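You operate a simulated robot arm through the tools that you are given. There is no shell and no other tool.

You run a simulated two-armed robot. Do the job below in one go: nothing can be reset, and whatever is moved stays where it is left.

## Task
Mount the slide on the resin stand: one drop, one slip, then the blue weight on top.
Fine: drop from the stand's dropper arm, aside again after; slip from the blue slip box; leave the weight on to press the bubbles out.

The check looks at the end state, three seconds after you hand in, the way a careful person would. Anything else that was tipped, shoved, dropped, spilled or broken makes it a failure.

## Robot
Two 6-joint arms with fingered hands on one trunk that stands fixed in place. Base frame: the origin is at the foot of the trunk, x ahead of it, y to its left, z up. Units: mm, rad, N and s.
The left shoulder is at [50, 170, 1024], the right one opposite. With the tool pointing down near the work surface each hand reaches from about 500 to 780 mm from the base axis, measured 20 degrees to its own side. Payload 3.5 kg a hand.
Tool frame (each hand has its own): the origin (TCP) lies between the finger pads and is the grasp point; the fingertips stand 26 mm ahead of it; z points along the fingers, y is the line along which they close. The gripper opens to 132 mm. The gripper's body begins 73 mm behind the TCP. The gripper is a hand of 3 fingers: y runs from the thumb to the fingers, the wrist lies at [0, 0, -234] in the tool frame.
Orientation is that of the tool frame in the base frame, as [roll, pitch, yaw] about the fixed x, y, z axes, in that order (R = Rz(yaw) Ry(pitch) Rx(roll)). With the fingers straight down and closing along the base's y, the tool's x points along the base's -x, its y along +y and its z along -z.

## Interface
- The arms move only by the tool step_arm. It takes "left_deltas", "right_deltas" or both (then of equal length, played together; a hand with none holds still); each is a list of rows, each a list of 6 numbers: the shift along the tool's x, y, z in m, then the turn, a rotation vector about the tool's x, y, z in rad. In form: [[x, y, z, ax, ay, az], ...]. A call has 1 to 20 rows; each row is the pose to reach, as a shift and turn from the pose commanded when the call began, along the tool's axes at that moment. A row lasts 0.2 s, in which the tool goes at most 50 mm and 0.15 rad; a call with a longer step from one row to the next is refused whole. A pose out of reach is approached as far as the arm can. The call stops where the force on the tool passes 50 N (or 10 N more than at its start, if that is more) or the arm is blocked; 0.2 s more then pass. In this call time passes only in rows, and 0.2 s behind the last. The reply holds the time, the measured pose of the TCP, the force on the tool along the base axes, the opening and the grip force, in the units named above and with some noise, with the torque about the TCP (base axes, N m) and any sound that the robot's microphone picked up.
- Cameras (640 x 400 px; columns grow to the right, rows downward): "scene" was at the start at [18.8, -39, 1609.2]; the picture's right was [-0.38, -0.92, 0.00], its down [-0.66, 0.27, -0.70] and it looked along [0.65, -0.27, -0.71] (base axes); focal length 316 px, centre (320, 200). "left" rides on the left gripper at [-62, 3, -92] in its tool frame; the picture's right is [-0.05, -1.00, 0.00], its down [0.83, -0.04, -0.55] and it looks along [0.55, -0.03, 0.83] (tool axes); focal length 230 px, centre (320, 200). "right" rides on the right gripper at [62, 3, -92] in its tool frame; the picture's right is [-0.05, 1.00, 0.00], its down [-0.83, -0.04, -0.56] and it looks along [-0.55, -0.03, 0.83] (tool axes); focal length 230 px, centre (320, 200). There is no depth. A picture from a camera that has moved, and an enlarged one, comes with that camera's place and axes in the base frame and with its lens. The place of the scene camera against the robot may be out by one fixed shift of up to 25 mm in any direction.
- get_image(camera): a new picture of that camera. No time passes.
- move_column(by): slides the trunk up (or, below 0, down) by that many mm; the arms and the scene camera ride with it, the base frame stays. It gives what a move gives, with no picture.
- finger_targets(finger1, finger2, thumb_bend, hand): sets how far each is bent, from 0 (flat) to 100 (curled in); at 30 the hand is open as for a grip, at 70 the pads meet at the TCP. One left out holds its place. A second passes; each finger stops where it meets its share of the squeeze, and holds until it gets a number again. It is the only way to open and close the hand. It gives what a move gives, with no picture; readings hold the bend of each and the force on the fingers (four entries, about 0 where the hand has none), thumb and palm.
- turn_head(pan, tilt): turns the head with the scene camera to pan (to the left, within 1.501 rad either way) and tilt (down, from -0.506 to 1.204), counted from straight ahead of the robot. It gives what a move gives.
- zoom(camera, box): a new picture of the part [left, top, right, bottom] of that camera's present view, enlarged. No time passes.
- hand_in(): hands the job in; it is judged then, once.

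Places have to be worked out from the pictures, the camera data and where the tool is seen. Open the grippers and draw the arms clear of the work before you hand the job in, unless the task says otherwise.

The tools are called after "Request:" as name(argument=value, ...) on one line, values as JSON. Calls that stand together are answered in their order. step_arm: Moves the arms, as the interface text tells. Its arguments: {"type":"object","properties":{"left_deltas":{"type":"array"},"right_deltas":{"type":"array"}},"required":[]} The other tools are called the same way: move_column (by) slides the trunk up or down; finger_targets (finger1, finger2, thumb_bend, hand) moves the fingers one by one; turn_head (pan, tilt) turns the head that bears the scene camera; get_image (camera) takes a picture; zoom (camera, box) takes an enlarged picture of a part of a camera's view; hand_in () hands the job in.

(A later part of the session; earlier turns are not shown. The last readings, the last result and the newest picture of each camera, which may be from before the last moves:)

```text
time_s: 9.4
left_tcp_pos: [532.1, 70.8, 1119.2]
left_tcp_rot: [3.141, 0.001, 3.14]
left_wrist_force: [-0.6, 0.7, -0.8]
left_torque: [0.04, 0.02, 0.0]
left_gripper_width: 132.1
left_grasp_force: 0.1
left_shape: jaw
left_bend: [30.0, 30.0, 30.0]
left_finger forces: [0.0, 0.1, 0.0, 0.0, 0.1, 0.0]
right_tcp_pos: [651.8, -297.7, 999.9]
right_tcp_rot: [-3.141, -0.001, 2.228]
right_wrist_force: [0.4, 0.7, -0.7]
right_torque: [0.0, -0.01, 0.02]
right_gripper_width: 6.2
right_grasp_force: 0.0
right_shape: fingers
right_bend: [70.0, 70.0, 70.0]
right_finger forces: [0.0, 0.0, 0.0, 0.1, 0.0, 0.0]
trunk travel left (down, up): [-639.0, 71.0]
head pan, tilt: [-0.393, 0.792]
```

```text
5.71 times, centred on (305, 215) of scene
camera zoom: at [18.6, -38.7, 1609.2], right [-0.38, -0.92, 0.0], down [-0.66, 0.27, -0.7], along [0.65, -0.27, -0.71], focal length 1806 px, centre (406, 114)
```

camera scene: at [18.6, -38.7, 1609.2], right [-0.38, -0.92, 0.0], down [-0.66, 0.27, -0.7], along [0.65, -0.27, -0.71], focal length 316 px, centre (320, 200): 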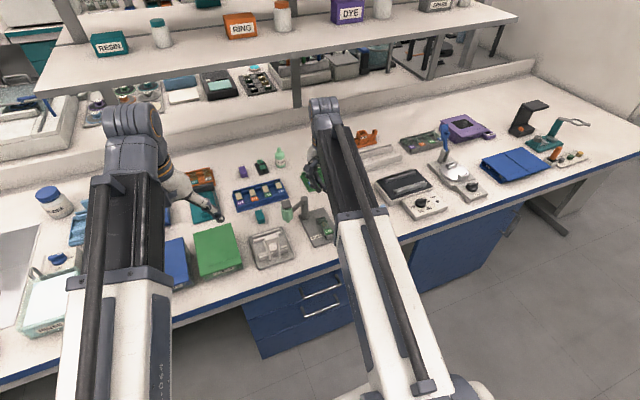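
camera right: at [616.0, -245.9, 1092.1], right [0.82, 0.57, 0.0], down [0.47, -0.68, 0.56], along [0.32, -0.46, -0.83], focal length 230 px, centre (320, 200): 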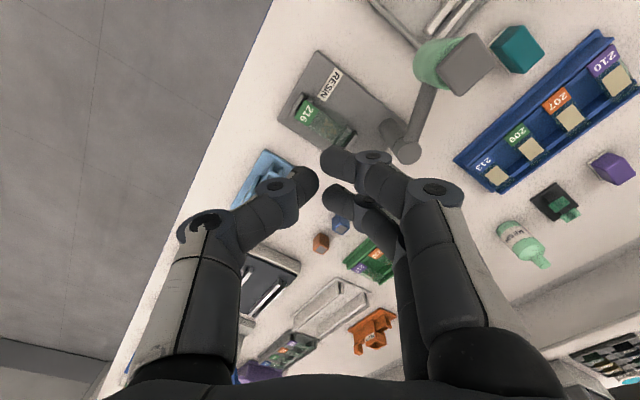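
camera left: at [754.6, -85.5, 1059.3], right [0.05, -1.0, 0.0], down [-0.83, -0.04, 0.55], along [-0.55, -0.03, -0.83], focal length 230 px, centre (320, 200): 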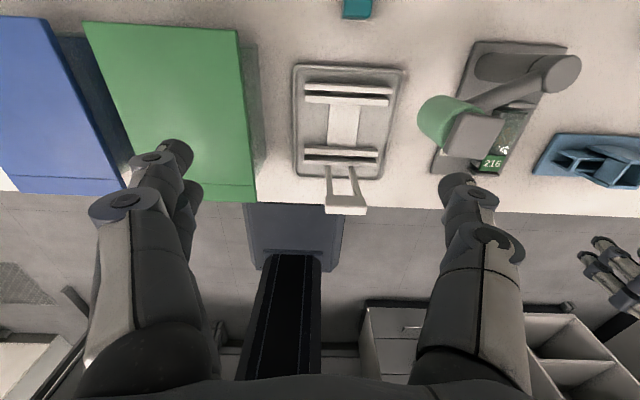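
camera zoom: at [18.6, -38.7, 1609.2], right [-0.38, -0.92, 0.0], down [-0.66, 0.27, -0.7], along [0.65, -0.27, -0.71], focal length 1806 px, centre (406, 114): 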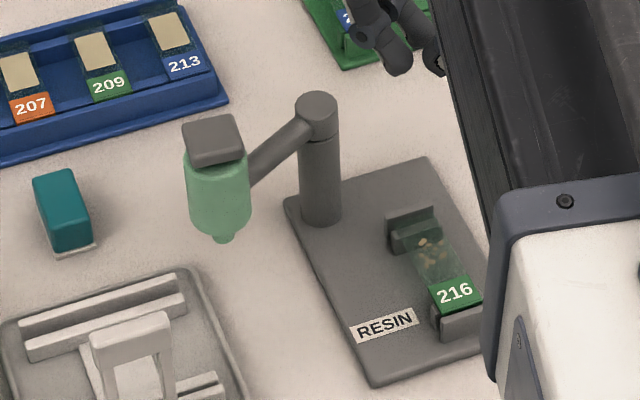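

Cap centre refined to (709, −196, 901), a 28 mm square; pillar at (747, −270); specimen at about (677, −314): a swing of ~95°. I move the right hand above the dropper and open the fingers.

Request:
step_arm(right_deltas=[[0.0114, 0.0268, 0, 0, 0, 0.06], [0.0228, 0.0537, 0, 0, 0, 0.12], [0.0342, 0.0805, 0, 0, 0, 0.18], [0.0456, 0.1074, 0.0, 0, 0, 0.18]])

Request:
finger_targets(hand="right", finger1=48, finger2=48, thumb_bend=48)

Request:
get_image(camera="right")

Request:
zoom(camera="scene", box=[250, 130, 370, 250])

```text
time_s: 10.4
left_tcp_pos: [533.3, 70.8, 1120.0]
left_tcp_rot: [3.139, 0.0, 3.141]
left_wrist_force: [-0.5, -0.1, 0.1]
left_torque: [0.03, 0.0, -0.03]
left_gripper_width: 131.8
left_grasp_force: 0.0
left_shape: jaw
left_bend: [30.0, 30.0, 30.0]
left_finger forces: [0.0, 0.0, 0.0, 0.0, 0.0, 0.1]
right_tcp_pos: [707.8, -197.4, 998.3]
right_tcp_rot: [3.141, 0.0, 2.05]
right_wrist_force: [-0.2, 0.1, -0.9]
right_torque: [-0.02, 0.03, -0.04]
right_gripper_width: 6.1
right_grasp_force: 0.0
right_shape: fingers
right_bend: [70.0, 70.0, 70.0]
right_finger forces: [0.0, 0.1, 0.0, 0.0, 0.1, 0.0]
trunk travel left (down, up): [-639.0, 71.0]
head pan, tilt: [-0.393, 0.792]
```

```text
time_s: 11.4
left_tcp_pos: [534.1, 70.8, 1120.0]
left_tcp_rot: [3.14, -0.001, -3.14]
left_wrist_force: [-0.5, -0.1, -0.5]
left_torque: [-0.04, -0.03, -0.01]
left_gripper_width: 131.9
left_grasp_force: 0.0
left_shape: jaw
left_bend: [30.0, 30.0, 30.0]
left_finger forces: [0.0, 0.1, 0.0, 0.0, 0.0, 0.0]
right_tcp_pos: [707.2, -197.7, 999.7]
right_tcp_rot: [3.141, -0.002, 2.052]
right_wrist_force: [-0.5, -0.8, 0.7]
right_torque: [0.03, 0.0, -0.01]
right_gripper_width: 73.9
right_grasp_force: 0.0
right_shape: fingers
right_bend: [48.0, 48.0, 48.0]
right_finger forces: [0.1, 0.1, 0.0, 0.1, 0.1, 0.0]
trunk travel left (down, up): [-639.0, 71.0]
head pan, tilt: [-0.393, 0.792]
```

```text
taken
camera right: at [681.5, -141.3, 1092.1], right [0.91, 0.42, 0.0], down [0.35, -0.76, 0.56], along [0.23, -0.51, -0.83], focal length 230 px, centre (320, 200)
```

right: 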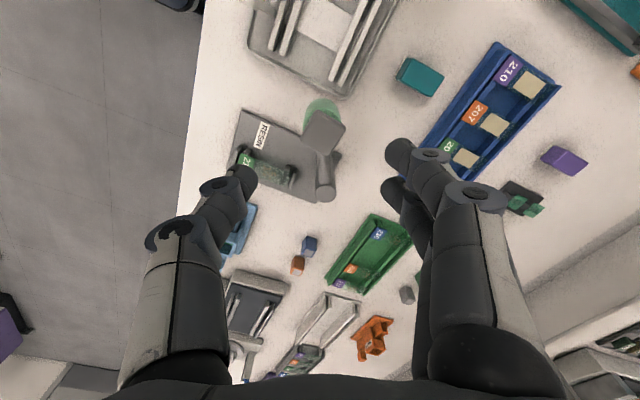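

```text
3.33 times, centred on (310, 190) of scene
camera zoom: at [18.8, -38.9, 1609.2], right [-0.38, -0.92, 0.0], down [-0.66, 0.27, -0.7], along [0.65, -0.27, -0.71], focal length 1054 px, centre (353, 233)
```

zoom: 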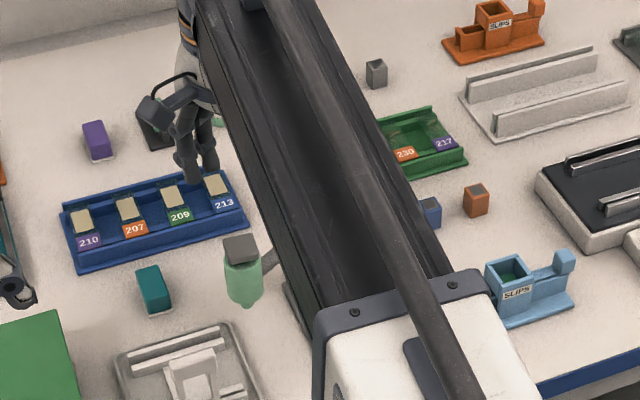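

The cap sits on the hand's axis (expected (320,134), seen ≈(325,131)). I descend so the open fingers straddle the dropper body.

Request:
step_arm(right_deltas=[[0, 0, 0.025, 0, 0, 0], [0, 0, 0.05, 0, 0, 0], [0, 0, 0.075, 0, 0, 0], [0, 0, 0.1, 0, 0, 0], [0, 0, 0.123, 0, 0, 0]])

Request:
get_image(camera="right")

```text
time_s: 12.6
left_tcp_pos: [532.6, 69.9, 1119.2]
left_tcp_rot: [3.138, -0.002, 3.141]
left_wrist_force: [0.9, 0.3, -0.1]
left_torque: [-0.01, 0.0, -0.04]
left_gripper_width: 131.7
left_grasp_force: 0.0
left_shape: jaw
left_bend: [30.0, 30.0, 30.0]
left_finger forces: [0.1, 0.0, 0.1, 0.0, 0.0, 0.0]
right_tcp_pos: [707.4, -197.2, 878.0]
right_tcp_rot: [3.141, -0.001, 2.051]
right_wrist_force: [-0.8, -0.7, 0.1]
right_torque: [-0.01, 0.02, 0.01]
right_gripper_width: 73.8
right_grasp_force: 0.2
right_shape: fingers
right_bend: [48.0, 48.0, 48.0]
right_finger forces: [0.0, 0.0, 0.0, 0.1, 0.0, 0.0]
trunk travel left (down, up): [-639.0, 71.0]
head pan, tilt: [-0.393, 0.792]
```

```text
taken
camera right: at [681.4, -141.2, 969.6], right [0.91, 0.42, 0.0], down [0.35, -0.76, 0.56], along [0.23, -0.51, -0.83], focal length 230 px, centre (320, 200)
```

right: 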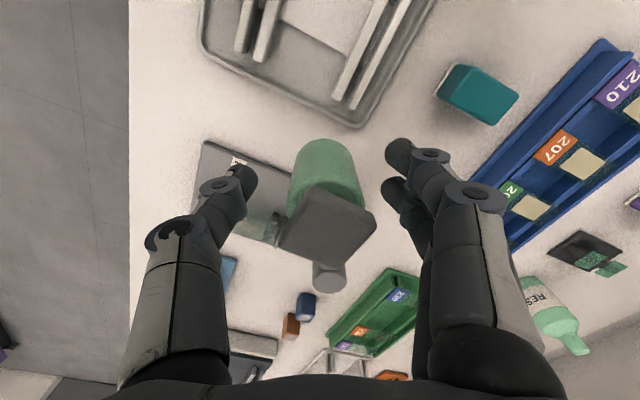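

The cap and body lie between the fingers, within ~3 mm of centre. I narrow the cage to just around the body.

Request:
finger_targets(hand="right", finger1=56, finger2=56, thumb_bend=56)

Request:
zoom(camera="right", box=[180, 100, 480, 300])

```text
time_s: 13.6
left_tcp_pos: [532.4, 69.9, 1119.9]
left_tcp_rot: [3.139, 0.001, -3.141]
left_wrist_force: [-0.6, 0.1, -0.2]
left_torque: [0.01, 0.0, 0.01]
left_gripper_width: 132.1
left_grasp_force: 0.1
left_shape: jaw
left_bend: [30.0, 30.0, 30.0]
left_finger forces: [0.0, 0.1, 0.0, 0.0, 0.0, 0.0]
right_tcp_pos: [705.9, -197.7, 877.5]
right_tcp_rot: [-3.141, 0.001, 2.05]
right_wrist_force: [-0.4, 0.8, -0.4]
right_torque: [-0.02, 0.04, 0.01]
right_gripper_width: 48.3
right_grasp_force: 0.0
right_shape: fingers
right_bend: [56.0, 56.0, 56.0]
right_finger forces: [0.1, 0.1, 0.1, 0.0, 0.0, 0.0]
trunk travel left (down, up): [-639.0, 71.0]
head pan, tilt: [-0.393, 0.792]
```

```text
2.00 times, centred on (330, 200) of right
camera zoom: at [681.3, -141.2, 969.7], right [0.91, 0.42, 0.0], down [0.35, -0.76, 0.56], along [0.23, -0.5, -0.83], focal length 460 px, centre (300, 200)
```

zoom: 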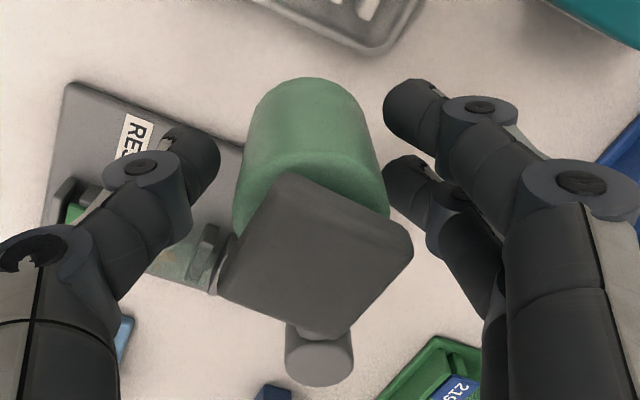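

The fingers flank the body without touching. I now swing the hand along an arc about the pillar (747, −270), turning with it, first half of the swing.

Request:
step_arm(right_deltas=[[-0.0007, -0.0083, 0, 0, 0, -0.1], [-0.0022, -0.0165, 0, 0, 0, -0.2], [-0.0045, -0.0245, 0, 0, 0, -0.3], [-0.0076, -0.0322, 0, 0, 0, -0.4], [-0.0114, -0.0396, 0, 0, 0, -0.5], [-0.016, -0.0465, 0, 0, 0, -0.6], [-0.0212, -0.053, 0, 0, 0, -0.7], [-0.0271, -0.0589, 0, 0, 0, -0.8]])

Request:
zoom(camera="right", box=[180, 100, 480, 300])

Request:
get_image(camera="right")

```text
time_s: 15.4
left_tcp_pos: [532.8, 69.9, 1119.2]
left_tcp_rot: [3.14, 0.001, 3.14]
left_wrist_force: [-0.1, -0.3, 0.5]
left_torque: [0.02, -0.03, 0.0]
left_gripper_width: 132.0
left_grasp_force: 0.0
left_shape: jaw
left_bend: [30.0, 30.0, 30.0]
left_finger forces: [0.0, 0.0, 0.0, 0.0, 0.1, 0.0]
right_tcp_pos: [667.9, -248.6, 876.1]
right_tcp_rot: [3.141, 0.0, 2.853]
right_wrist_force: [-0.4, 0.0, 0.2]
right_torque: [0.0, -0.02, 0.0]
right_gripper_width: 48.4
right_grasp_force: 0.0
right_shape: fingers
right_bend: [56.0, 56.0, 56.0]
right_finger forces: [0.0, 0.0, 0.1, 0.1, 0.0, 0.1]
trunk travel left (down, up): [-639.0, 71.0]
head pan, tilt: [-0.393, 0.792]
```

```text
2.00 times, centred on (330, 200) of right
camera zoom: at [609.6, -228.4, 968.4], right [0.33, 0.94, 0.0], down [0.78, -0.28, 0.56], along [0.52, -0.19, -0.83], focal length 460 px, centre (300, 200)
```

zoom: 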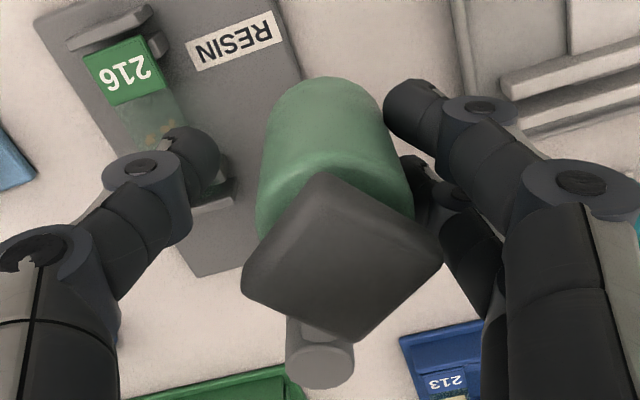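

```text
taken
camera right: at [609.6, -228.4, 968.4], right [0.33, 0.94, 0.0], down [0.78, -0.28, 0.56], along [0.52, -0.19, -0.83], focal length 230 px, centre (320, 200)
```

right: 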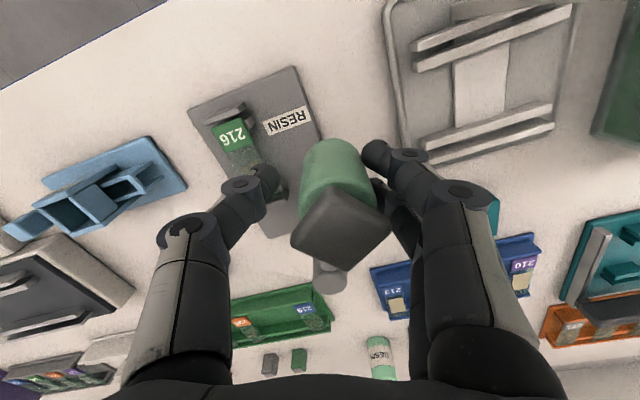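

The dropper follows smoothly with nearly no force, lagging about 8 mm against the fingers. I continue the arc by another 0.8 rad.

Request:
step_arm(right_deltas=[[-0.0006, -0.0082, 0, 0, 0, -0.1], [-0.002, -0.0163, 0, 0, 0, -0.2], [-0.0043, -0.0242, 0, 0, 0, -0.3], [-0.0073, -0.0318, 0, 0, 0, -0.4], [-0.011, -0.0391, 0, 0, 0, -0.5], [-0.0155, -0.046, 0, 0, 0, -0.6], [-0.0206, -0.0524, 0, 0, 0, -0.7], [-0.0263, -0.0583, 0, 0, 0, -0.8]])

Request:
zoom(camera="right", box=[180, 100, 480, 300])

Request:
zoom(camera="scene", box=[270, 170, 370, 270])

```text
time_s: 17.2
left_tcp_pos: [532.6, 70.3, 1118.8]
left_tcp_rot: [3.139, 0.0, 3.142]
left_wrist_force: [-0.2, -0.1, 0.3]
left_torque: [0.01, 0.02, -0.01]
left_gripper_width: 132.0
left_grasp_force: 0.0
left_shape: jaw
left_bend: [30.0, 30.0, 30.0]
left_finger forces: [0.1, 0.0, 0.0, 0.0, 0.1, 0.0]
right_tcp_pos: [675.1, -313.2, 876.9]
right_tcp_rot: [-3.14, 0.001, -2.63]
right_wrist_force: [0.1, -0.2, -0.2]
right_torque: [-0.03, -0.01, 0.0]
right_gripper_width: 48.4
right_grasp_force: 0.1
right_shape: fingers
right_bend: [56.0, 56.0, 56.0]
right_finger forces: [0.0, 0.0, 0.0, 0.1, 0.0, 0.0]
trunk travel left (down, up): [-639.0, 71.0]
head pan, tilt: [-0.393, 0.792]
```

```text
2.00 times, centred on (330, 200) of right
camera zoom: at [620.5, -339.1, 969.3], right [-0.44, 0.9, 0.0], down [0.75, 0.37, 0.56], along [0.5, 0.25, -0.83], focal length 460 px, centre (300, 200)
```

zoom: 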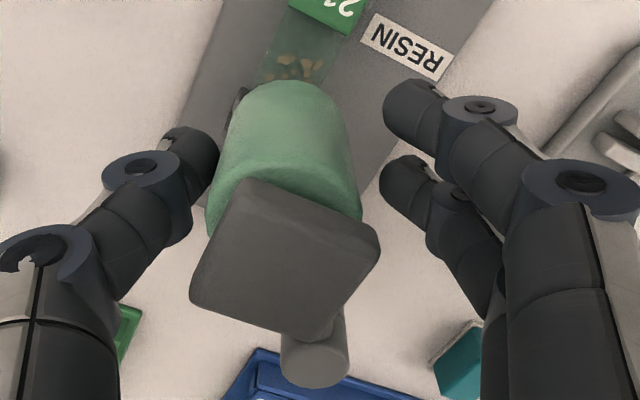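

```text
4.00 times, centred on (320, 220) of scene
camera zoom: at [18.8, -39.0, 1609.2], right [-0.38, -0.92, 0.0], down [-0.66, 0.27, -0.7], along [0.65, -0.27, -0.71], focal length 1264 px, centre (320, 120)
```

zoom: 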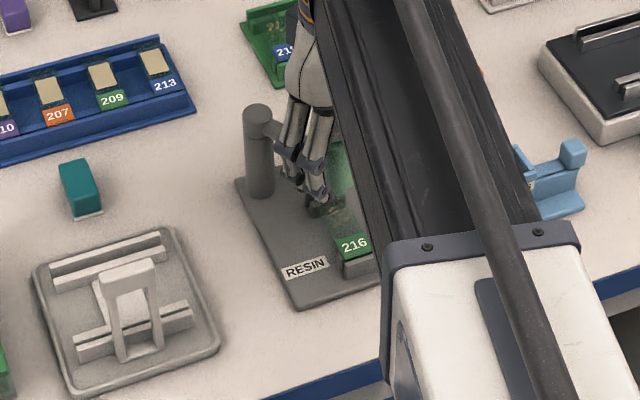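

The dropper cap now computes to (675.6, −314.7), right above the specimen at about (677, −314). I open the fingers and lift straight up to check alignment from above.

Request:
finger_targets(hand="right", finger1=48, finger2=48, thumb_bend=48)

Request:
step_arm(right_deltas=[[0, 0, -0.03, 0, 0, 0], [0, 0, -0.06, 0, 0, 0], [0, 0, -0.09, 0, 0, 0], [0, 0, -0.12, 0, 0, 0]])

Request:
get_image(camera="right")

Request:
zoom(camera="right", box=[240, 40, 400, 200])

```text
time_s: 18.2
left_tcp_pos: [532.6, 70.4, 1118.6]
left_tcp_rot: [3.139, -0.001, -3.141]
left_wrist_force: [0.0, -0.4, -0.5]
left_torque: [-0.02, 0.0, -0.03]
left_gripper_width: 132.2
left_grasp_force: 0.0
left_shape: jaw
left_bend: [30.0, 30.0, 30.0]
left_finger forces: [0.0, 0.0, 0.1, 0.0, 0.1, 0.0]
right_tcp_pos: [675.7, -311.6, 876.5]
right_tcp_rot: [-3.14, 0.0, -2.631]
right_wrist_force: [1.0, 0.2, -0.6]
right_torque: [-0.02, 0.02, 0.03]
right_gripper_width: 73.9
right_grasp_force: 0.0
right_shape: fingers
right_bend: [48.0, 48.0, 48.0]
right_finger forces: [0.0, 0.1, 0.0, 0.1, 0.0, 0.1]
trunk travel left (down, up): [-639.0, 71.0]
head pan, tilt: [-0.393, 0.792]
```

```text
time_s: 19.2
left_tcp_pos: [533.9, 71.2, 1118.5]
left_tcp_rot: [3.141, 0.0, 3.14]
left_wrist_force: [0.7, -0.2, 0.4]
left_torque: [0.01, -0.02, 0.01]
left_gripper_width: 132.0
left_grasp_force: 0.0
left_shape: jaw
left_bend: [30.0, 30.0, 30.0]
left_finger forces: [0.1, 0.0, 0.0, 0.0, 0.1, 0.1]
right_tcp_pos: [677.1, -311.2, 998.5]
right_tcp_rot: [-3.141, -0.003, -2.632]
right_wrist_force: [-0.8, -0.7, -0.4]
right_torque: [0.02, 0.01, 0.02]
right_gripper_width: 73.9
right_grasp_force: 0.1
right_shape: fingers
right_bend: [48.0, 48.0, 48.0]
right_finger forces: [0.0, 0.1, 0.0, 0.1, 0.1, 0.0]
trunk travel left (down, up): [-639.0, 71.0]
head pan, tilt: [-0.393, 0.792]
```

```text
taken
camera right: at [622.0, -338.4, 1089.9], right [-0.44, 0.9, 0.0], down [0.75, 0.37, 0.56], along [0.5, 0.25, -0.83], focal length 230 px, centre (320, 200)
```

right: 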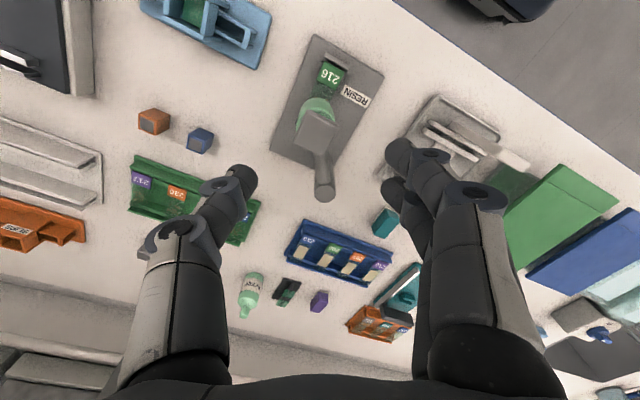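

```text
2.50 times, centred on (320, 120) of right
camera zoom: at [622.0, -338.4, 1089.9], right [-0.44, 0.9, 0.0], down [0.75, 0.37, 0.56], along [0.5, 0.25, -0.83], focal length 575 px, centre (320, 400)
```

zoom: 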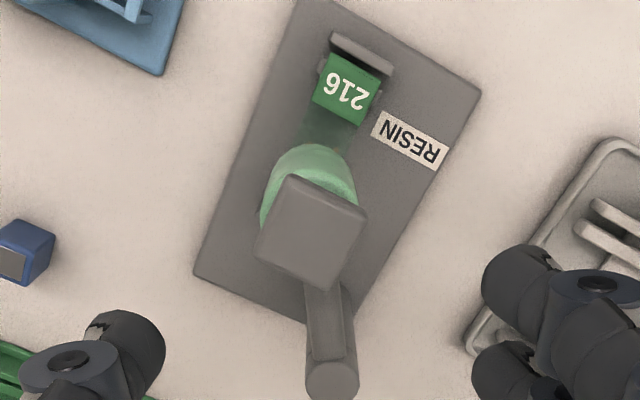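

The cap centre reads (676.6, −313.8): aligned over the specimen. I close the fingers into a cluster and descend to just above the plunger cap.

Request:
finger_targets(hand="right", finger1=70, finger2=70, thumb_bend=70)

Request:
step_arm(right_deltas=[[0.0017, -0.002, 0.02, 0, 0, 0], [0.0017, -0.002, 0.04, 0, 0, 0], [0.0017, -0.002, 0.058, 0, 0, 0]])

Request:
zoom(camera="right", box=[200, 80, 440, 260])

Request:
zoom(camera="scene", box=[270, 170, 370, 270])

```text
time_s: 20.2
left_tcp_pos: [533.1, 69.7, 1118.3]
left_tcp_rot: [3.139, 0.001, -3.141]
left_wrist_force: [-0.6, -1.3, 0.8]
left_torque: [0.02, -0.04, 0.02]
left_gripper_width: 131.8
left_grasp_force: 0.0
left_shape: jaw
left_bend: [30.0, 30.0, 30.0]
left_finger forces: [0.1, 0.0, 0.0, 0.0, 0.0, 0.0]
right_tcp_pos: [677.4, -312.8, 996.5]
right_tcp_rot: [-3.141, 0.0, -2.631]
right_wrist_force: [-0.4, 0.1, 0.0]
right_torque: [-0.01, 0.02, 0.01]
right_gripper_width: 6.3
right_grasp_force: 0.0
right_shape: fingers
right_bend: [70.0, 70.0, 70.0]
right_finger forces: [0.0, 0.0, 0.0, 0.0, 0.0, 0.1]
trunk travel left (down, up): [-639.0, 71.0]
head pan, tilt: [-0.393, 0.792]
```

```text
time_s: 21.0
left_tcp_pos: [533.0, 69.5, 1119.6]
left_tcp_rot: [3.141, 0.0, 3.141]
left_wrist_force: [-0.5, 0.6, -0.5]
left_torque: [-0.01, -0.02, -0.01]
left_gripper_width: 132.1
left_grasp_force: 0.0
left_shape: jaw
left_bend: [30.0, 30.0, 30.0]
left_finger forces: [0.0, 0.0, 0.1, 0.1, 0.1, 0.0]
right_tcp_pos: [677.4, -315.7, 938.4]
right_tcp_rot: [-3.14, 0.002, -2.632]
right_wrist_force: [-1.5, 0.7, 0.2]
right_torque: [-0.01, 0.01, -0.01]
right_gripper_width: 6.1
right_grasp_force: 0.0
right_shape: fingers
right_bend: [70.0, 70.0, 70.0]
right_finger forces: [0.1, 0.0, 0.0, 0.1, 0.0, 0.0]
trunk travel left (down, up): [-639.0, 71.0]
head pan, tilt: [-0.393, 0.792]
```

```text
2.22 times, centred on (320, 170) of right
camera zoom: at [621.6, -342.4, 1030.3], right [-0.44, 0.9, 0.0], down [0.75, 0.37, 0.56], along [0.5, 0.25, -0.83], focal length 511 px, centre (320, 267)
```

zoom: 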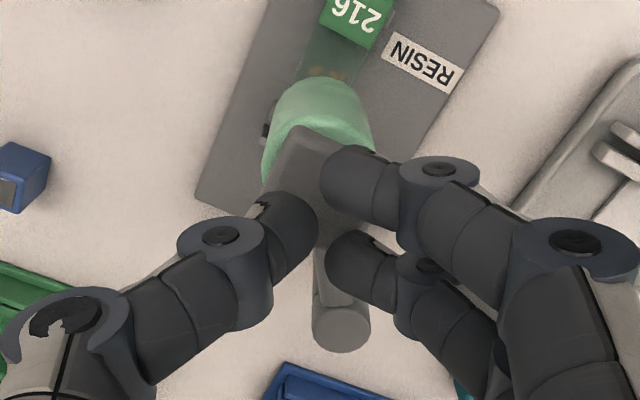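

```text
4.00 times, centred on (320, 220) of scene
camera zoom: at [18.9, -39.0, 1609.3], right [-0.38, -0.92, 0.0], down [-0.66, 0.27, -0.7], along [0.65, -0.27, -0.71], focal length 1264 px, centre (320, 120)
```

zoom: 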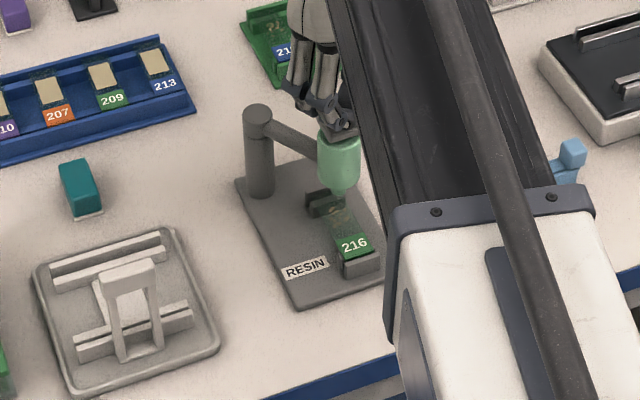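

The closed tips are centred on the cap about 10 mm above it. I descend in small steps to find contact.

Request:
step_arm(right_deltas=[[0, 0, 0.002, 0, 0, 0], [0, 0, 0.004, 0, 0, 0], [0, 0, 0.006, 0, 0, 0], [0, 0, 0.008, 0, 0, 0], [0, 0, 0.01, 0, 0, 0]])

Request:
zoom(camera="scene", box=[300, 190, 350, 240])

```text
time_s: 22.2
left_tcp_pos: [532.9, 70.3, 1118.9]
left_tcp_rot: [3.141, 0.001, 3.141]
left_wrist_force: [-0.6, -0.4, 0.4]
left_torque: [0.0, 0.0, -0.01]
left_gripper_width: 132.1
left_grasp_force: 0.0
left_shape: jaw
left_bend: [30.0, 30.0, 30.0]
left_finger forces: [0.0, 0.1, 0.1, 0.0, 0.0, 0.1]
right_tcp_pos: [676.6, -314.6, 928.7]
right_tcp_rot: [3.141, 0.0, -2.632]
right_wrist_force: [-0.1, -0.3, 1.8]
right_torque: [-0.01, 0.02, 0.02]
right_gripper_width: 5.9
right_grasp_force: 0.6
right_shape: fingers
right_bend: [70.0, 70.0, 70.0]
right_finger forces: [0.2, 0.2, 0.0, 0.0, 1.3, 0.1]
trunk travel left (down, up): [-639.0, 71.0]
head pan, tilt: [-0.393, 0.792]
```

```text
8.00 times, centred on (325, 215) of scene
camera zoom: at [18.6, -38.9, 1609.3], right [-0.38, -0.92, 0.0], down [-0.66, 0.27, -0.7], along [0.65, -0.27, -0.71], focal length 2529 px, centre (280, 80)
```

zoom: 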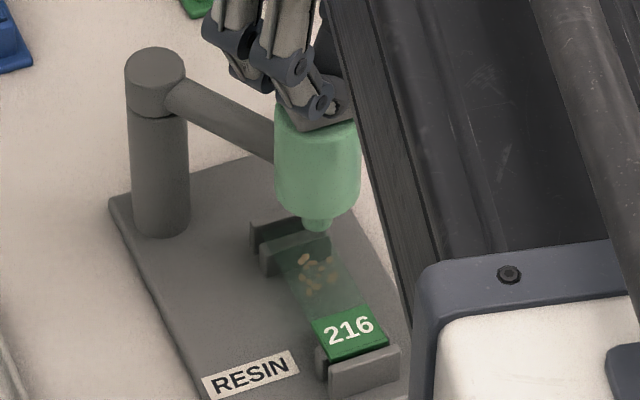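

Contact is felt (≈1.8 N) and the nozzle lines up directly over the specimen. I press a few millimetres in 1 mm steps.

Request:
step_arm(right_deltas=[[0, 0, 0.001, 0, 0, 0], [0, 0, 0.002, 0, 0, 0], [0, 0, 0.003, 0, 0, 0]])

Request:
zoom(camera="scene", box=[300, 190, 350, 240])

```text
time_s: 23.0
left_tcp_pos: [532.9, 69.5, 1118.6]
left_tcp_rot: [-3.141, 0.0, 3.139]
left_wrist_force: [-0.3, 0.2, -0.2]
left_torque: [-0.01, -0.02, -0.01]
left_gripper_width: 131.7
left_grasp_force: 0.1
left_shape: jaw
left_bend: [30.0, 30.0, 30.0]
left_finger forces: [0.1, 0.1, 0.0, 0.0, 0.0, 0.1]
right_tcp_pos: [676.0, -314.1, 927.3]
right_tcp_rot: [-3.141, 0.001, -2.632]
right_wrist_force: [0.9, 0.1, 3.1]
right_torque: [0.0, -0.04, 0.03]
right_gripper_width: 5.9
right_grasp_force: 1.3
right_shape: fingers
right_bend: [70.0, 70.0, 70.0]
right_finger forces: [0.5, 0.4, 0.0, 0.0, 1.9, 0.0]
trunk travel left (down, up): [-639.0, 71.0]
head pan, tilt: [-0.393, 0.792]
```

```text
8.00 times, centred on (325, 215) of scene
camera zoom: at [18.6, -38.8, 1609.3], right [-0.38, -0.92, 0.0], down [-0.66, 0.27, -0.7], along [0.65, -0.27, -0.71], focal length 2529 px, centre (280, 80)
```

zoom: 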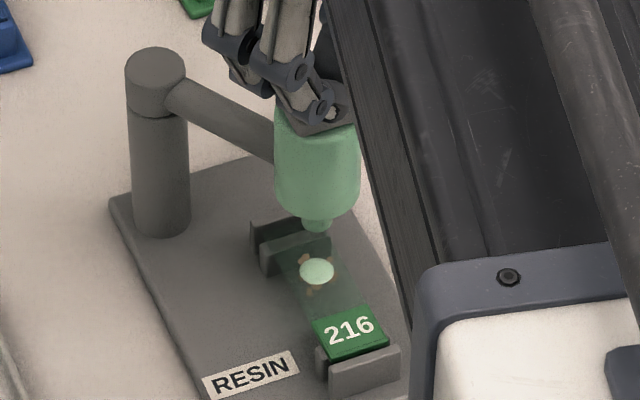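

A single drop is now on the specimen. I lift straight up at once so no second drop is pressed out.

Request:
step_arm(right_deltas=[[0, 0, -0.02, 0, 0, 0], [0, 0, -0.045, 0, 0, 0], [0, 0, -0.073, 0, 0, 0]])

Request:
finger_targets(hand="right", finger1=48, finger2=48, thumb_bend=48)

Request:
zoom(camera="right", box=[240, 40, 400, 200])

Request:
zoom(camera="scene", box=[300, 190, 350, 240])

```text
time_s: 23.8
left_tcp_pos: [532.0, 71.2, 1120.2]
left_tcp_rot: [3.14, 0.001, -3.141]
left_wrist_force: [-0.6, -0.4, -0.9]
left_torque: [-0.03, -0.01, -0.02]
left_gripper_width: 131.7
left_grasp_force: 0.1
left_shape: jaw
left_bend: [30.0, 30.0, 30.0]
left_finger forces: [0.0, 0.0, 0.1, 0.0, 0.1, 0.0]
right_tcp_pos: [673.3, -312.0, 998.4]
right_tcp_rot: [3.142, 0.0, -2.633]
right_wrist_force: [0.2, -0.7, -0.1]
right_torque: [-0.01, 0.0, -0.02]
right_gripper_width: 5.8
right_grasp_force: 0.1
right_shape: fingers
right_bend: [70.0, 70.0, 70.0]
right_finger forces: [0.0, 0.0, 0.0, 0.1, 0.0, 0.0]
trunk travel left (down, up): [-639.0, 71.0]
head pan, tilt: [-0.393, 0.792]
```

```text
time_s: 24.8
left_tcp_pos: [531.9, 70.2, 1118.9]
left_tcp_rot: [3.139, -0.001, 3.141]
left_wrist_force: [0.3, -0.3, 0.3]
left_torque: [0.01, 0.0, -0.04]
left_gripper_width: 131.7
left_grasp_force: 0.1
left_shape: jaw
left_bend: [30.0, 30.0, 30.0]
left_finger forces: [0.0, 0.0, 0.0, 0.1, 0.0, 0.0]
right_tcp_pos: [675.2, -312.2, 998.7]
right_tcp_rot: [-3.141, 0.0, -2.631]
right_wrist_force: [-0.6, -0.1, 0.2]
right_torque: [0.01, 0.0, 0.0]
right_gripper_width: 73.8
right_grasp_force: 0.0
right_shape: fingers
right_bend: [48.0, 48.0, 48.0]
right_finger forces: [0.0, 0.0, 0.1, 0.1, 0.0, 0.0]
trunk travel left (down, up): [-639.0, 71.0]
head pan, tilt: [-0.393, 0.792]
```

```text
2.50 times, centred on (320, 120) of right
camera zoom: at [619.3, -340.1, 1090.6], right [-0.44, 0.9, 0.0], down [0.75, 0.37, 0.56], along [0.5, 0.25, -0.83], focal length 575 px, centre (320, 400)
```

zoom: 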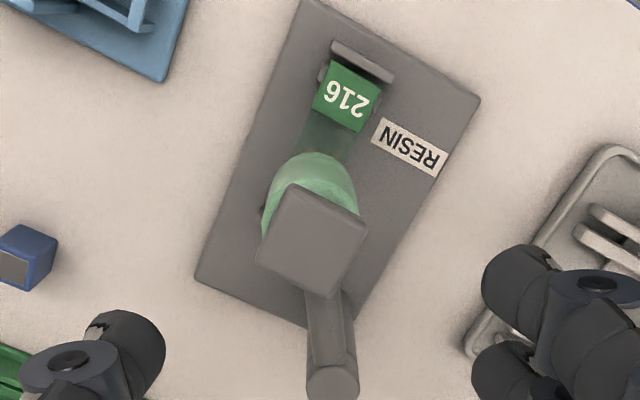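

```text
8.00 times, centred on (325, 215) of scene
camera zoom: at [18.8, -39.0, 1609.2], right [-0.38, -0.92, 0.0], down [-0.66, 0.27, -0.7], along [0.65, -0.27, -0.71], focal length 2529 px, centre (280, 80)
```

zoom: 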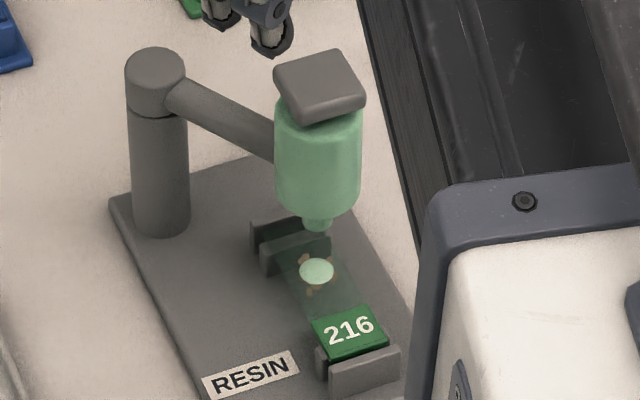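

The cap sprang back and exactly one drop is on the specimen. I lower the open cage over the dropper again and close it to the same width.

Request:
step_arm(right_deltas=[[0.0, -0.001, 0.025, 0, 0, 0], [0.0, -0.001, 0.05, 0, 0, 0], [0.0, -0.001, 0.075, 0, 0, 0], [0.0, -0.001, 0.1, 0, 0, 0], [0.0, -0.001, 0.122, 0, 0, 0]])

Request:
finger_targets(hand="right", finger1=56, finger2=56, thumb_bend=56)

Request:
zoom(camera="right", box=[180, 100, 480, 300])

```text
time_s: 26.0
left_tcp_pos: [533.2, 68.9, 1120.2]
left_tcp_rot: [3.139, 0.001, 3.139]
left_wrist_force: [0.2, -0.1, -0.2]
left_torque: [0.02, 0.01, -0.02]
left_gripper_width: 131.8
left_grasp_force: 0.0
left_shape: jaw
left_bend: [30.0, 30.0, 30.0]
left_finger forces: [0.1, 0.0, 0.0, 0.0, 0.1, 0.1]
right_tcp_pos: [676.5, -314.2, 875.6]
right_tcp_rot: [3.141, 0.0, -2.633]
right_wrist_force: [0.1, -0.1, 1.0]
right_torque: [0.01, 0.03, 0.02]
right_gripper_width: 74.3
right_grasp_force: 0.1
right_shape: fingers
right_bend: [48.0, 48.0, 48.0]
right_finger forces: [0.0, 0.0, 0.0, 0.0, 0.0, 0.1]
trunk travel left (down, up): [-639.0, 71.0]
head pan, tilt: [-0.393, 0.792]
```

```text
time_s: 27.0
left_tcp_pos: [533.0, 69.8, 1120.2]
left_tcp_rot: [3.141, 0.0, -3.14]
left_wrist_force: [-0.4, -0.7, 0.3]
left_torque: [-0.01, -0.01, 0.01]
left_gripper_width: 131.7
left_grasp_force: 0.1
left_shape: jaw
left_bend: [30.0, 30.0, 30.0]
left_finger forces: [0.0, 0.0, 0.1, 0.0, 0.0, 0.1]
right_tcp_pos: [677.6, -314.5, 876.4]
right_tcp_rot: [-3.141, -0.001, -2.632]
right_wrist_force: [-0.3, -1.1, 1.0]
right_torque: [-0.03, 0.03, 0.0]
right_gripper_width: 48.7
right_grasp_force: 0.0
right_shape: fingers
right_bend: [56.0, 56.0, 56.0]
right_finger forces: [0.1, 0.0, 0.1, 0.0, 0.1, 0.0]
trunk travel left (down, up): [-639.0, 71.0]
head pan, tilt: [-0.393, 0.792]
```

```text
2.00 times, centred on (330, 200) of right
camera zoom: at [621.8, -341.5, 968.3], right [-0.44, 0.9, 0.0], down [0.75, 0.37, 0.56], along [0.5, 0.25, -0.83], focal length 460 px, centre (300, 200)
```

zoom: 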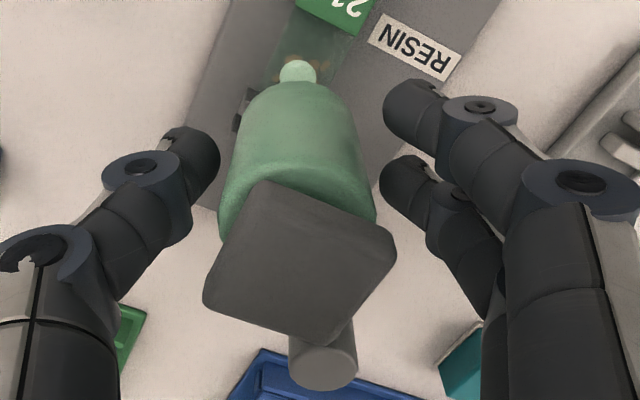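

I swing the dropper back the other way, the thumb pushing, first half of the return.

Request:
step_arm(right_deltas=[[0.0, 0.0083, 0, 0, 0, 0.1], [-0.0008, 0.0166, 0, 0, 0, 0.2], [-0.0024, 0.0247, 0, 0, 0, 0.3], [-0.0048, 0.0327, 0, 0, 0, 0.4], [-0.008, 0.0403, 0, 0, 0, 0.5], [-0.012, 0.0476, 0, 0, 0, 0.6], [-0.0166, 0.0545, 0, 0, 0, 0.7], [-0.0219, 0.0609, 0, 0, 0, 0.8]])

Request:
zoom(camera="right", box=[180, 100, 480, 300])

```text
time_s: 28.8
left_tcp_pos: [533.7, 70.0, 1119.2]
left_tcp_rot: [3.139, -0.001, 3.141]
left_wrist_force: [0.4, -0.9, 0.0]
left_torque: [0.02, -0.02, -0.03]
left_gripper_width: 132.1
left_grasp_force: 0.1
left_shape: jaw
left_bend: [30.0, 30.0, 30.0]
left_finger forces: [0.0, 0.0, 0.1, 0.1, 0.0, 0.0]
right_tcp_pos: [666.1, -250.9, 878.4]
right_tcp_rot: [3.141, 0.0, 2.849]
right_wrist_force: [-0.4, 0.1, 0.6]
right_torque: [-0.03, -0.03, 0.02]
right_gripper_width: 48.4
right_grasp_force: 0.0
right_shape: fingers
right_bend: [56.0, 56.0, 56.0]
right_finger forces: [0.1, 0.1, 0.0, 0.1, 0.1, 0.0]
trunk travel left (down, up): [-639.0, 71.0]
head pan, tilt: [-0.393, 0.792]
```

```text
2.00 times, centred on (330, 200) of right
camera zoom: at [608.2, -229.8, 969.3], right [0.34, 0.94, 0.0], down [0.78, -0.28, 0.56], along [0.52, -0.19, -0.83], focal length 460 px, centre (300, 200)
```

zoom: 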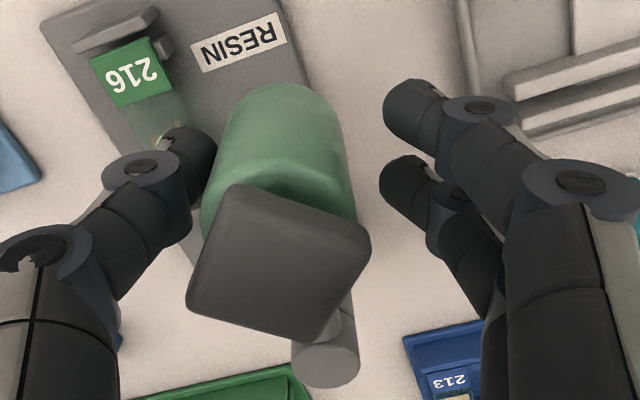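

The dropper follows the thumb back. I complete the return to the original aside angle.

Request:
step_arm(right_deltas=[[0.0001, 0.0083, 0, 0, 0, 0.1], [-0.0006, 0.0166, 0, 0, 0, 0.2], [-0.0022, 0.0248, 0, 0, 0, 0.3], [-0.0045, 0.0328, 0, 0, 0, 0.4], [-0.0077, 0.0405, 0, 0, 0, 0.5], [-0.0116, 0.0478, 0, 0, 0, 0.6], [-0.0162, 0.0548, 0, 0, 0, 0.7], [-0.0215, 0.0612, 0, 0, 0, 0.8], [-0.0274, 0.0671, 0, 0, 0, 0.9]])

Request:
zoom(camera="right", box=[180, 100, 480, 300])

```text
time_s: 30.8
left_tcp_pos: [531.7, 70.7, 1120.0]
left_tcp_rot: [3.14, 0.0, -3.14]
left_wrist_force: [-0.9, 0.6, 0.6]
left_torque: [-0.02, 0.02, -0.02]
left_gripper_width: 132.0
left_grasp_force: 0.1
left_shape: jaw
left_bend: [30.0, 30.0, 30.0]
left_finger forces: [0.0, 0.0, 0.1, 0.0, 0.0, 0.0]
right_tcp_pos: [712.3, -194.0, 876.6]
right_tcp_rot: [3.14, 0.0, 1.951]
right_wrist_force: [-0.3, -0.1, -0.3]
right_torque: [0.03, -0.04, 0.01]
right_gripper_width: 48.6
right_grasp_force: 0.0
right_shape: fingers
right_bend: [56.0, 56.0, 56.0]
right_finger forces: [0.0, 0.1, 0.0, 0.0, 0.0, 0.0]
trunk travel left (down, up): [-639.0, 71.0]
head pan, tilt: [-0.393, 0.792]
```

```text
2.00 times, centred on (330, 200) of right
camera zoom: at [691.6, -136.0, 968.7], right [0.95, 0.32, 0.0], down [0.27, -0.79, 0.56], along [0.18, -0.53, -0.83], focal length 460 px, centre (300, 200)
```

zoom: 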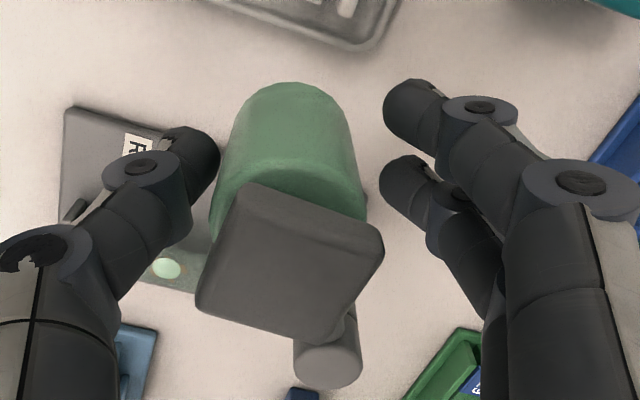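

The cap is back at (709, −194), its original aside place, and the drop is visible on the slide. I open, lift clear and head for the slip box, unrotating the hand.

Request:
finger_targets(hand="right", finger1=46, finger2=46, thumb_bend=46)

Request:
step_arm(right_deltas=[[0, 0, -0.03, 0, 0, 0], [0, 0, -0.06, 0, 0, 0], [0, 0, -0.09, 0, 0, 0], [0, 0, -0.12, 0, 0, 0]])

Request:
zoom(camera="right", box=[220, 60, 420, 220])

```text
time_s: 31.8
left_tcp_pos: [532.7, 70.3, 1118.4]
left_tcp_rot: [3.141, 0.0, 3.141]
left_wrist_force: [-0.3, -0.2, 0.1]
left_torque: [-0.01, -0.01, -0.01]
left_gripper_width: 131.8
left_grasp_force: 0.0
left_shape: jaw
left_bend: [30.0, 30.0, 30.0]
left_finger forces: [0.1, 0.0, 0.0, 0.1, 0.0, 0.0]
right_tcp_pos: [712.3, -193.9, 876.7]
right_tcp_rot: [-3.141, 0.001, 1.952]
right_wrist_force: [0.7, -0.5, -0.4]
right_torque: [0.02, 0.04, -0.03]
right_gripper_width: 80.5
right_grasp_force: 0.1
right_shape: fingers
right_bend: [46.0, 46.0, 46.0]
right_finger forces: [0.0, 0.0, 0.0, 0.0, 0.0, 0.0]
trunk travel left (down, up): [-639.0, 71.0]
head pan, tilt: [-0.393, 0.792]
```

```text
time_s: 32.8
left_tcp_pos: [532.8, 69.8, 1118.2]
left_tcp_rot: [3.14, -0.001, -3.141]
left_wrist_force: [0.6, -0.5, 0.2]
left_torque: [0.04, -0.03, 0.0]
left_gripper_width: 131.9
left_grasp_force: 0.0
left_shape: jaw
left_bend: [30.0, 30.0, 30.0]
left_finger forces: [0.0, 0.0, 0.1, 0.1, 0.0, 0.0]
right_tcp_pos: [711.0, -196.1, 997.0]
right_tcp_rot: [3.142, 0.0, 1.952]
right_wrist_force: [-0.4, 0.5, 0.1]
right_torque: [0.0, -0.01, -0.03]
right_gripper_width: 80.6
right_grasp_force: 0.1
right_shape: fingers
right_bend: [46.0, 46.0, 46.0]
right_finger forces: [0.0, 0.1, 0.0, 0.1, 0.0, 0.0]
trunk travel left (down, up): [-639.0, 71.0]
head pan, tilt: [-0.393, 0.792]
```

```text
2.50 times, centred on (320, 140) of right
camera zoom: at [690.1, -136.4, 1089.6], right [0.95, 0.32, 0.0], down [0.27, -0.79, 0.56], along [0.18, -0.53, -0.83], focal length 575 px, centre (320, 350)
```

zoom: 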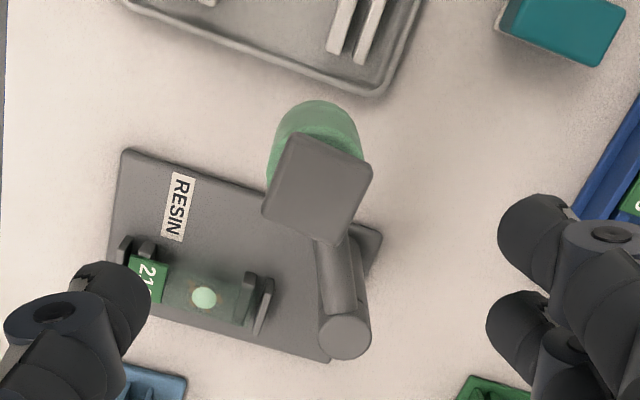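

One drop sits centred at about (677, −315) and the arm is aside. I now move to the slip box with the hand turned so the fingers close along x, viewing the knob from the +y side.

Request:
step_arm(right_deltas=[[-0.0331, -0.0226, 0.0, 0, 0, 0.055], [-0.0662, -0.0453, 0.0, 0, 0, 0.11], [-0.0993, -0.0679, 0.01, 0, 0, 0.165], [-0.1324, -0.0906, 0.02, 0, 0, 0.22], [-0.1655, -0.1132, 0.03, 0, 0, 0.275], [-0.1986, -0.1359, 0.045, 0, 0, 0.33], [-0.2317, -0.1585, 0.067, 0, 0, 0.381]])

Request:
get_image(camera="right")

Request:
zoom(camera="right", box=[230, 120, 410, 280])

```text
time_s: 34.4
left_tcp_pos: [533.2, 70.9, 1118.6]
left_tcp_rot: [3.14, 0.0, -3.141]
left_wrist_force: [0.3, -0.5, 0.5]
left_torque: [-0.04, -0.01, -0.02]
left_gripper_width: 131.9
left_grasp_force: 0.1
left_shape: jaw
left_bend: [30.0, 30.0, 30.0]
left_finger forces: [0.1, 0.0, 0.0, 0.0, 0.0, 0.0]
right_tcp_pos: [647.6, -467.9, 928.8]
right_tcp_rot: [-3.142, 0.0, 1.571]
right_wrist_force: [0.3, -0.1, 0.0]
right_torque: [-0.01, -0.01, -0.02]
right_gripper_width: 80.6
right_grasp_force: 0.0
right_shape: fingers
right_bend: [46.0, 46.0, 46.0]
right_finger forces: [0.1, 0.0, 0.1, 0.0, 0.1, 0.0]
trunk travel left (down, up): [-639.0, 71.0]
head pan, tilt: [-0.393, 0.792]
```

```text
taken
camera right: at [651.3, -407.0, 1021.0], right [1.0, -0.05, 0.0], down [-0.04, -0.83, 0.56], along [-0.03, -0.55, -0.83], focal length 230 px, centre (320, 200)
```

right: 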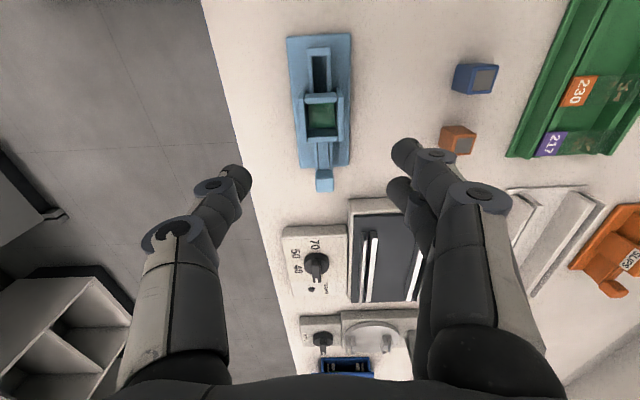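

```text
2.50 times, centred on (320, 200) of right
camera zoom: at [651.3, -407.0, 1021.0], right [1.0, -0.05, 0.0], down [-0.04, -0.83, 0.56], along [-0.03, -0.55, -0.83], focal length 575 px, centre (320, 200)
```

zoom: 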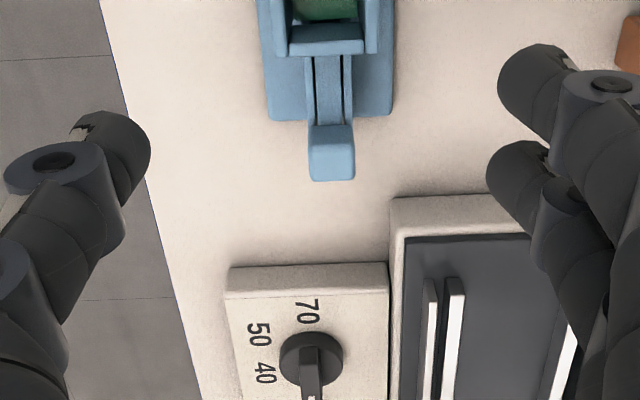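

I can see the slip box with its pusher bar and knob, and the warmer plate beyond it. I zoom in for the knob's exact geometry.

Request:
zoom(camera="right", box=[270, 20, 370, 200])

Request:
zoom(camera="right", box=[290, 120, 350, 200])

Request:
zoom(camera="scene", box=[350, 180, 420, 250])

```text
2.22 times, centred on (320, 110) of right
camera zoom: at [651.3, -407.0, 1021.0], right [1.0, -0.05, 0.0], down [-0.04, -0.83, 0.56], along [-0.03, -0.55, -0.83], focal length 511 px, centre (320, 400)
```

zoom: 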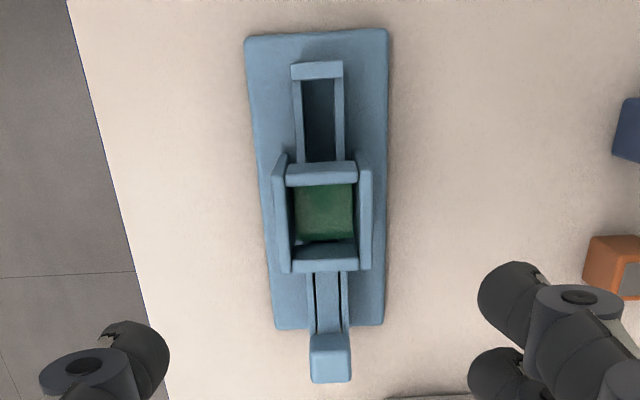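

```text
5.00 times, centred on (320, 160) of right
camera zoom: at [651.3, -407.0, 1021.0], right [1.0, -0.05, 0.0], down [-0.04, -0.83, 0.56], along [-0.03, -0.55, -0.83], focal length 1150 px, centre (320, 400)
```

zoom: 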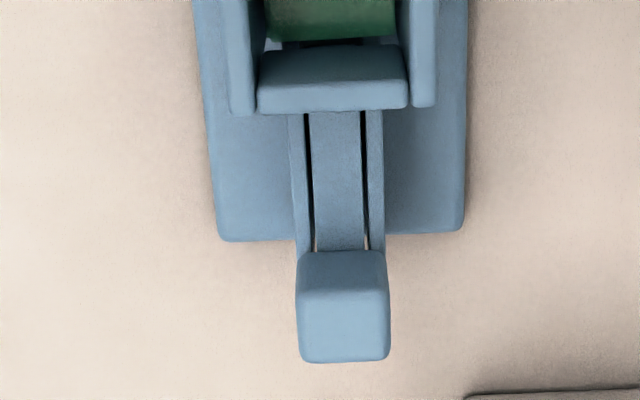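

```text
5.71 times, centred on (385, 215) of scene
camera zoom: at [18.8, -39.3, 1609.3], right [-0.38, -0.92, 0.0], down [-0.66, 0.27, -0.7], along [0.65, -0.27, -0.71], focal length 1806 px, centre (-51, 114)
```

zoom: 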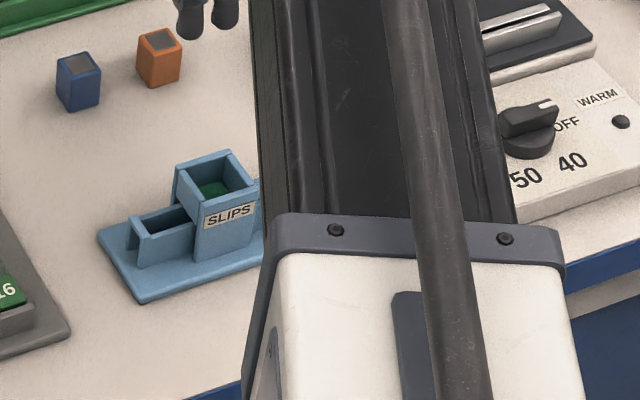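

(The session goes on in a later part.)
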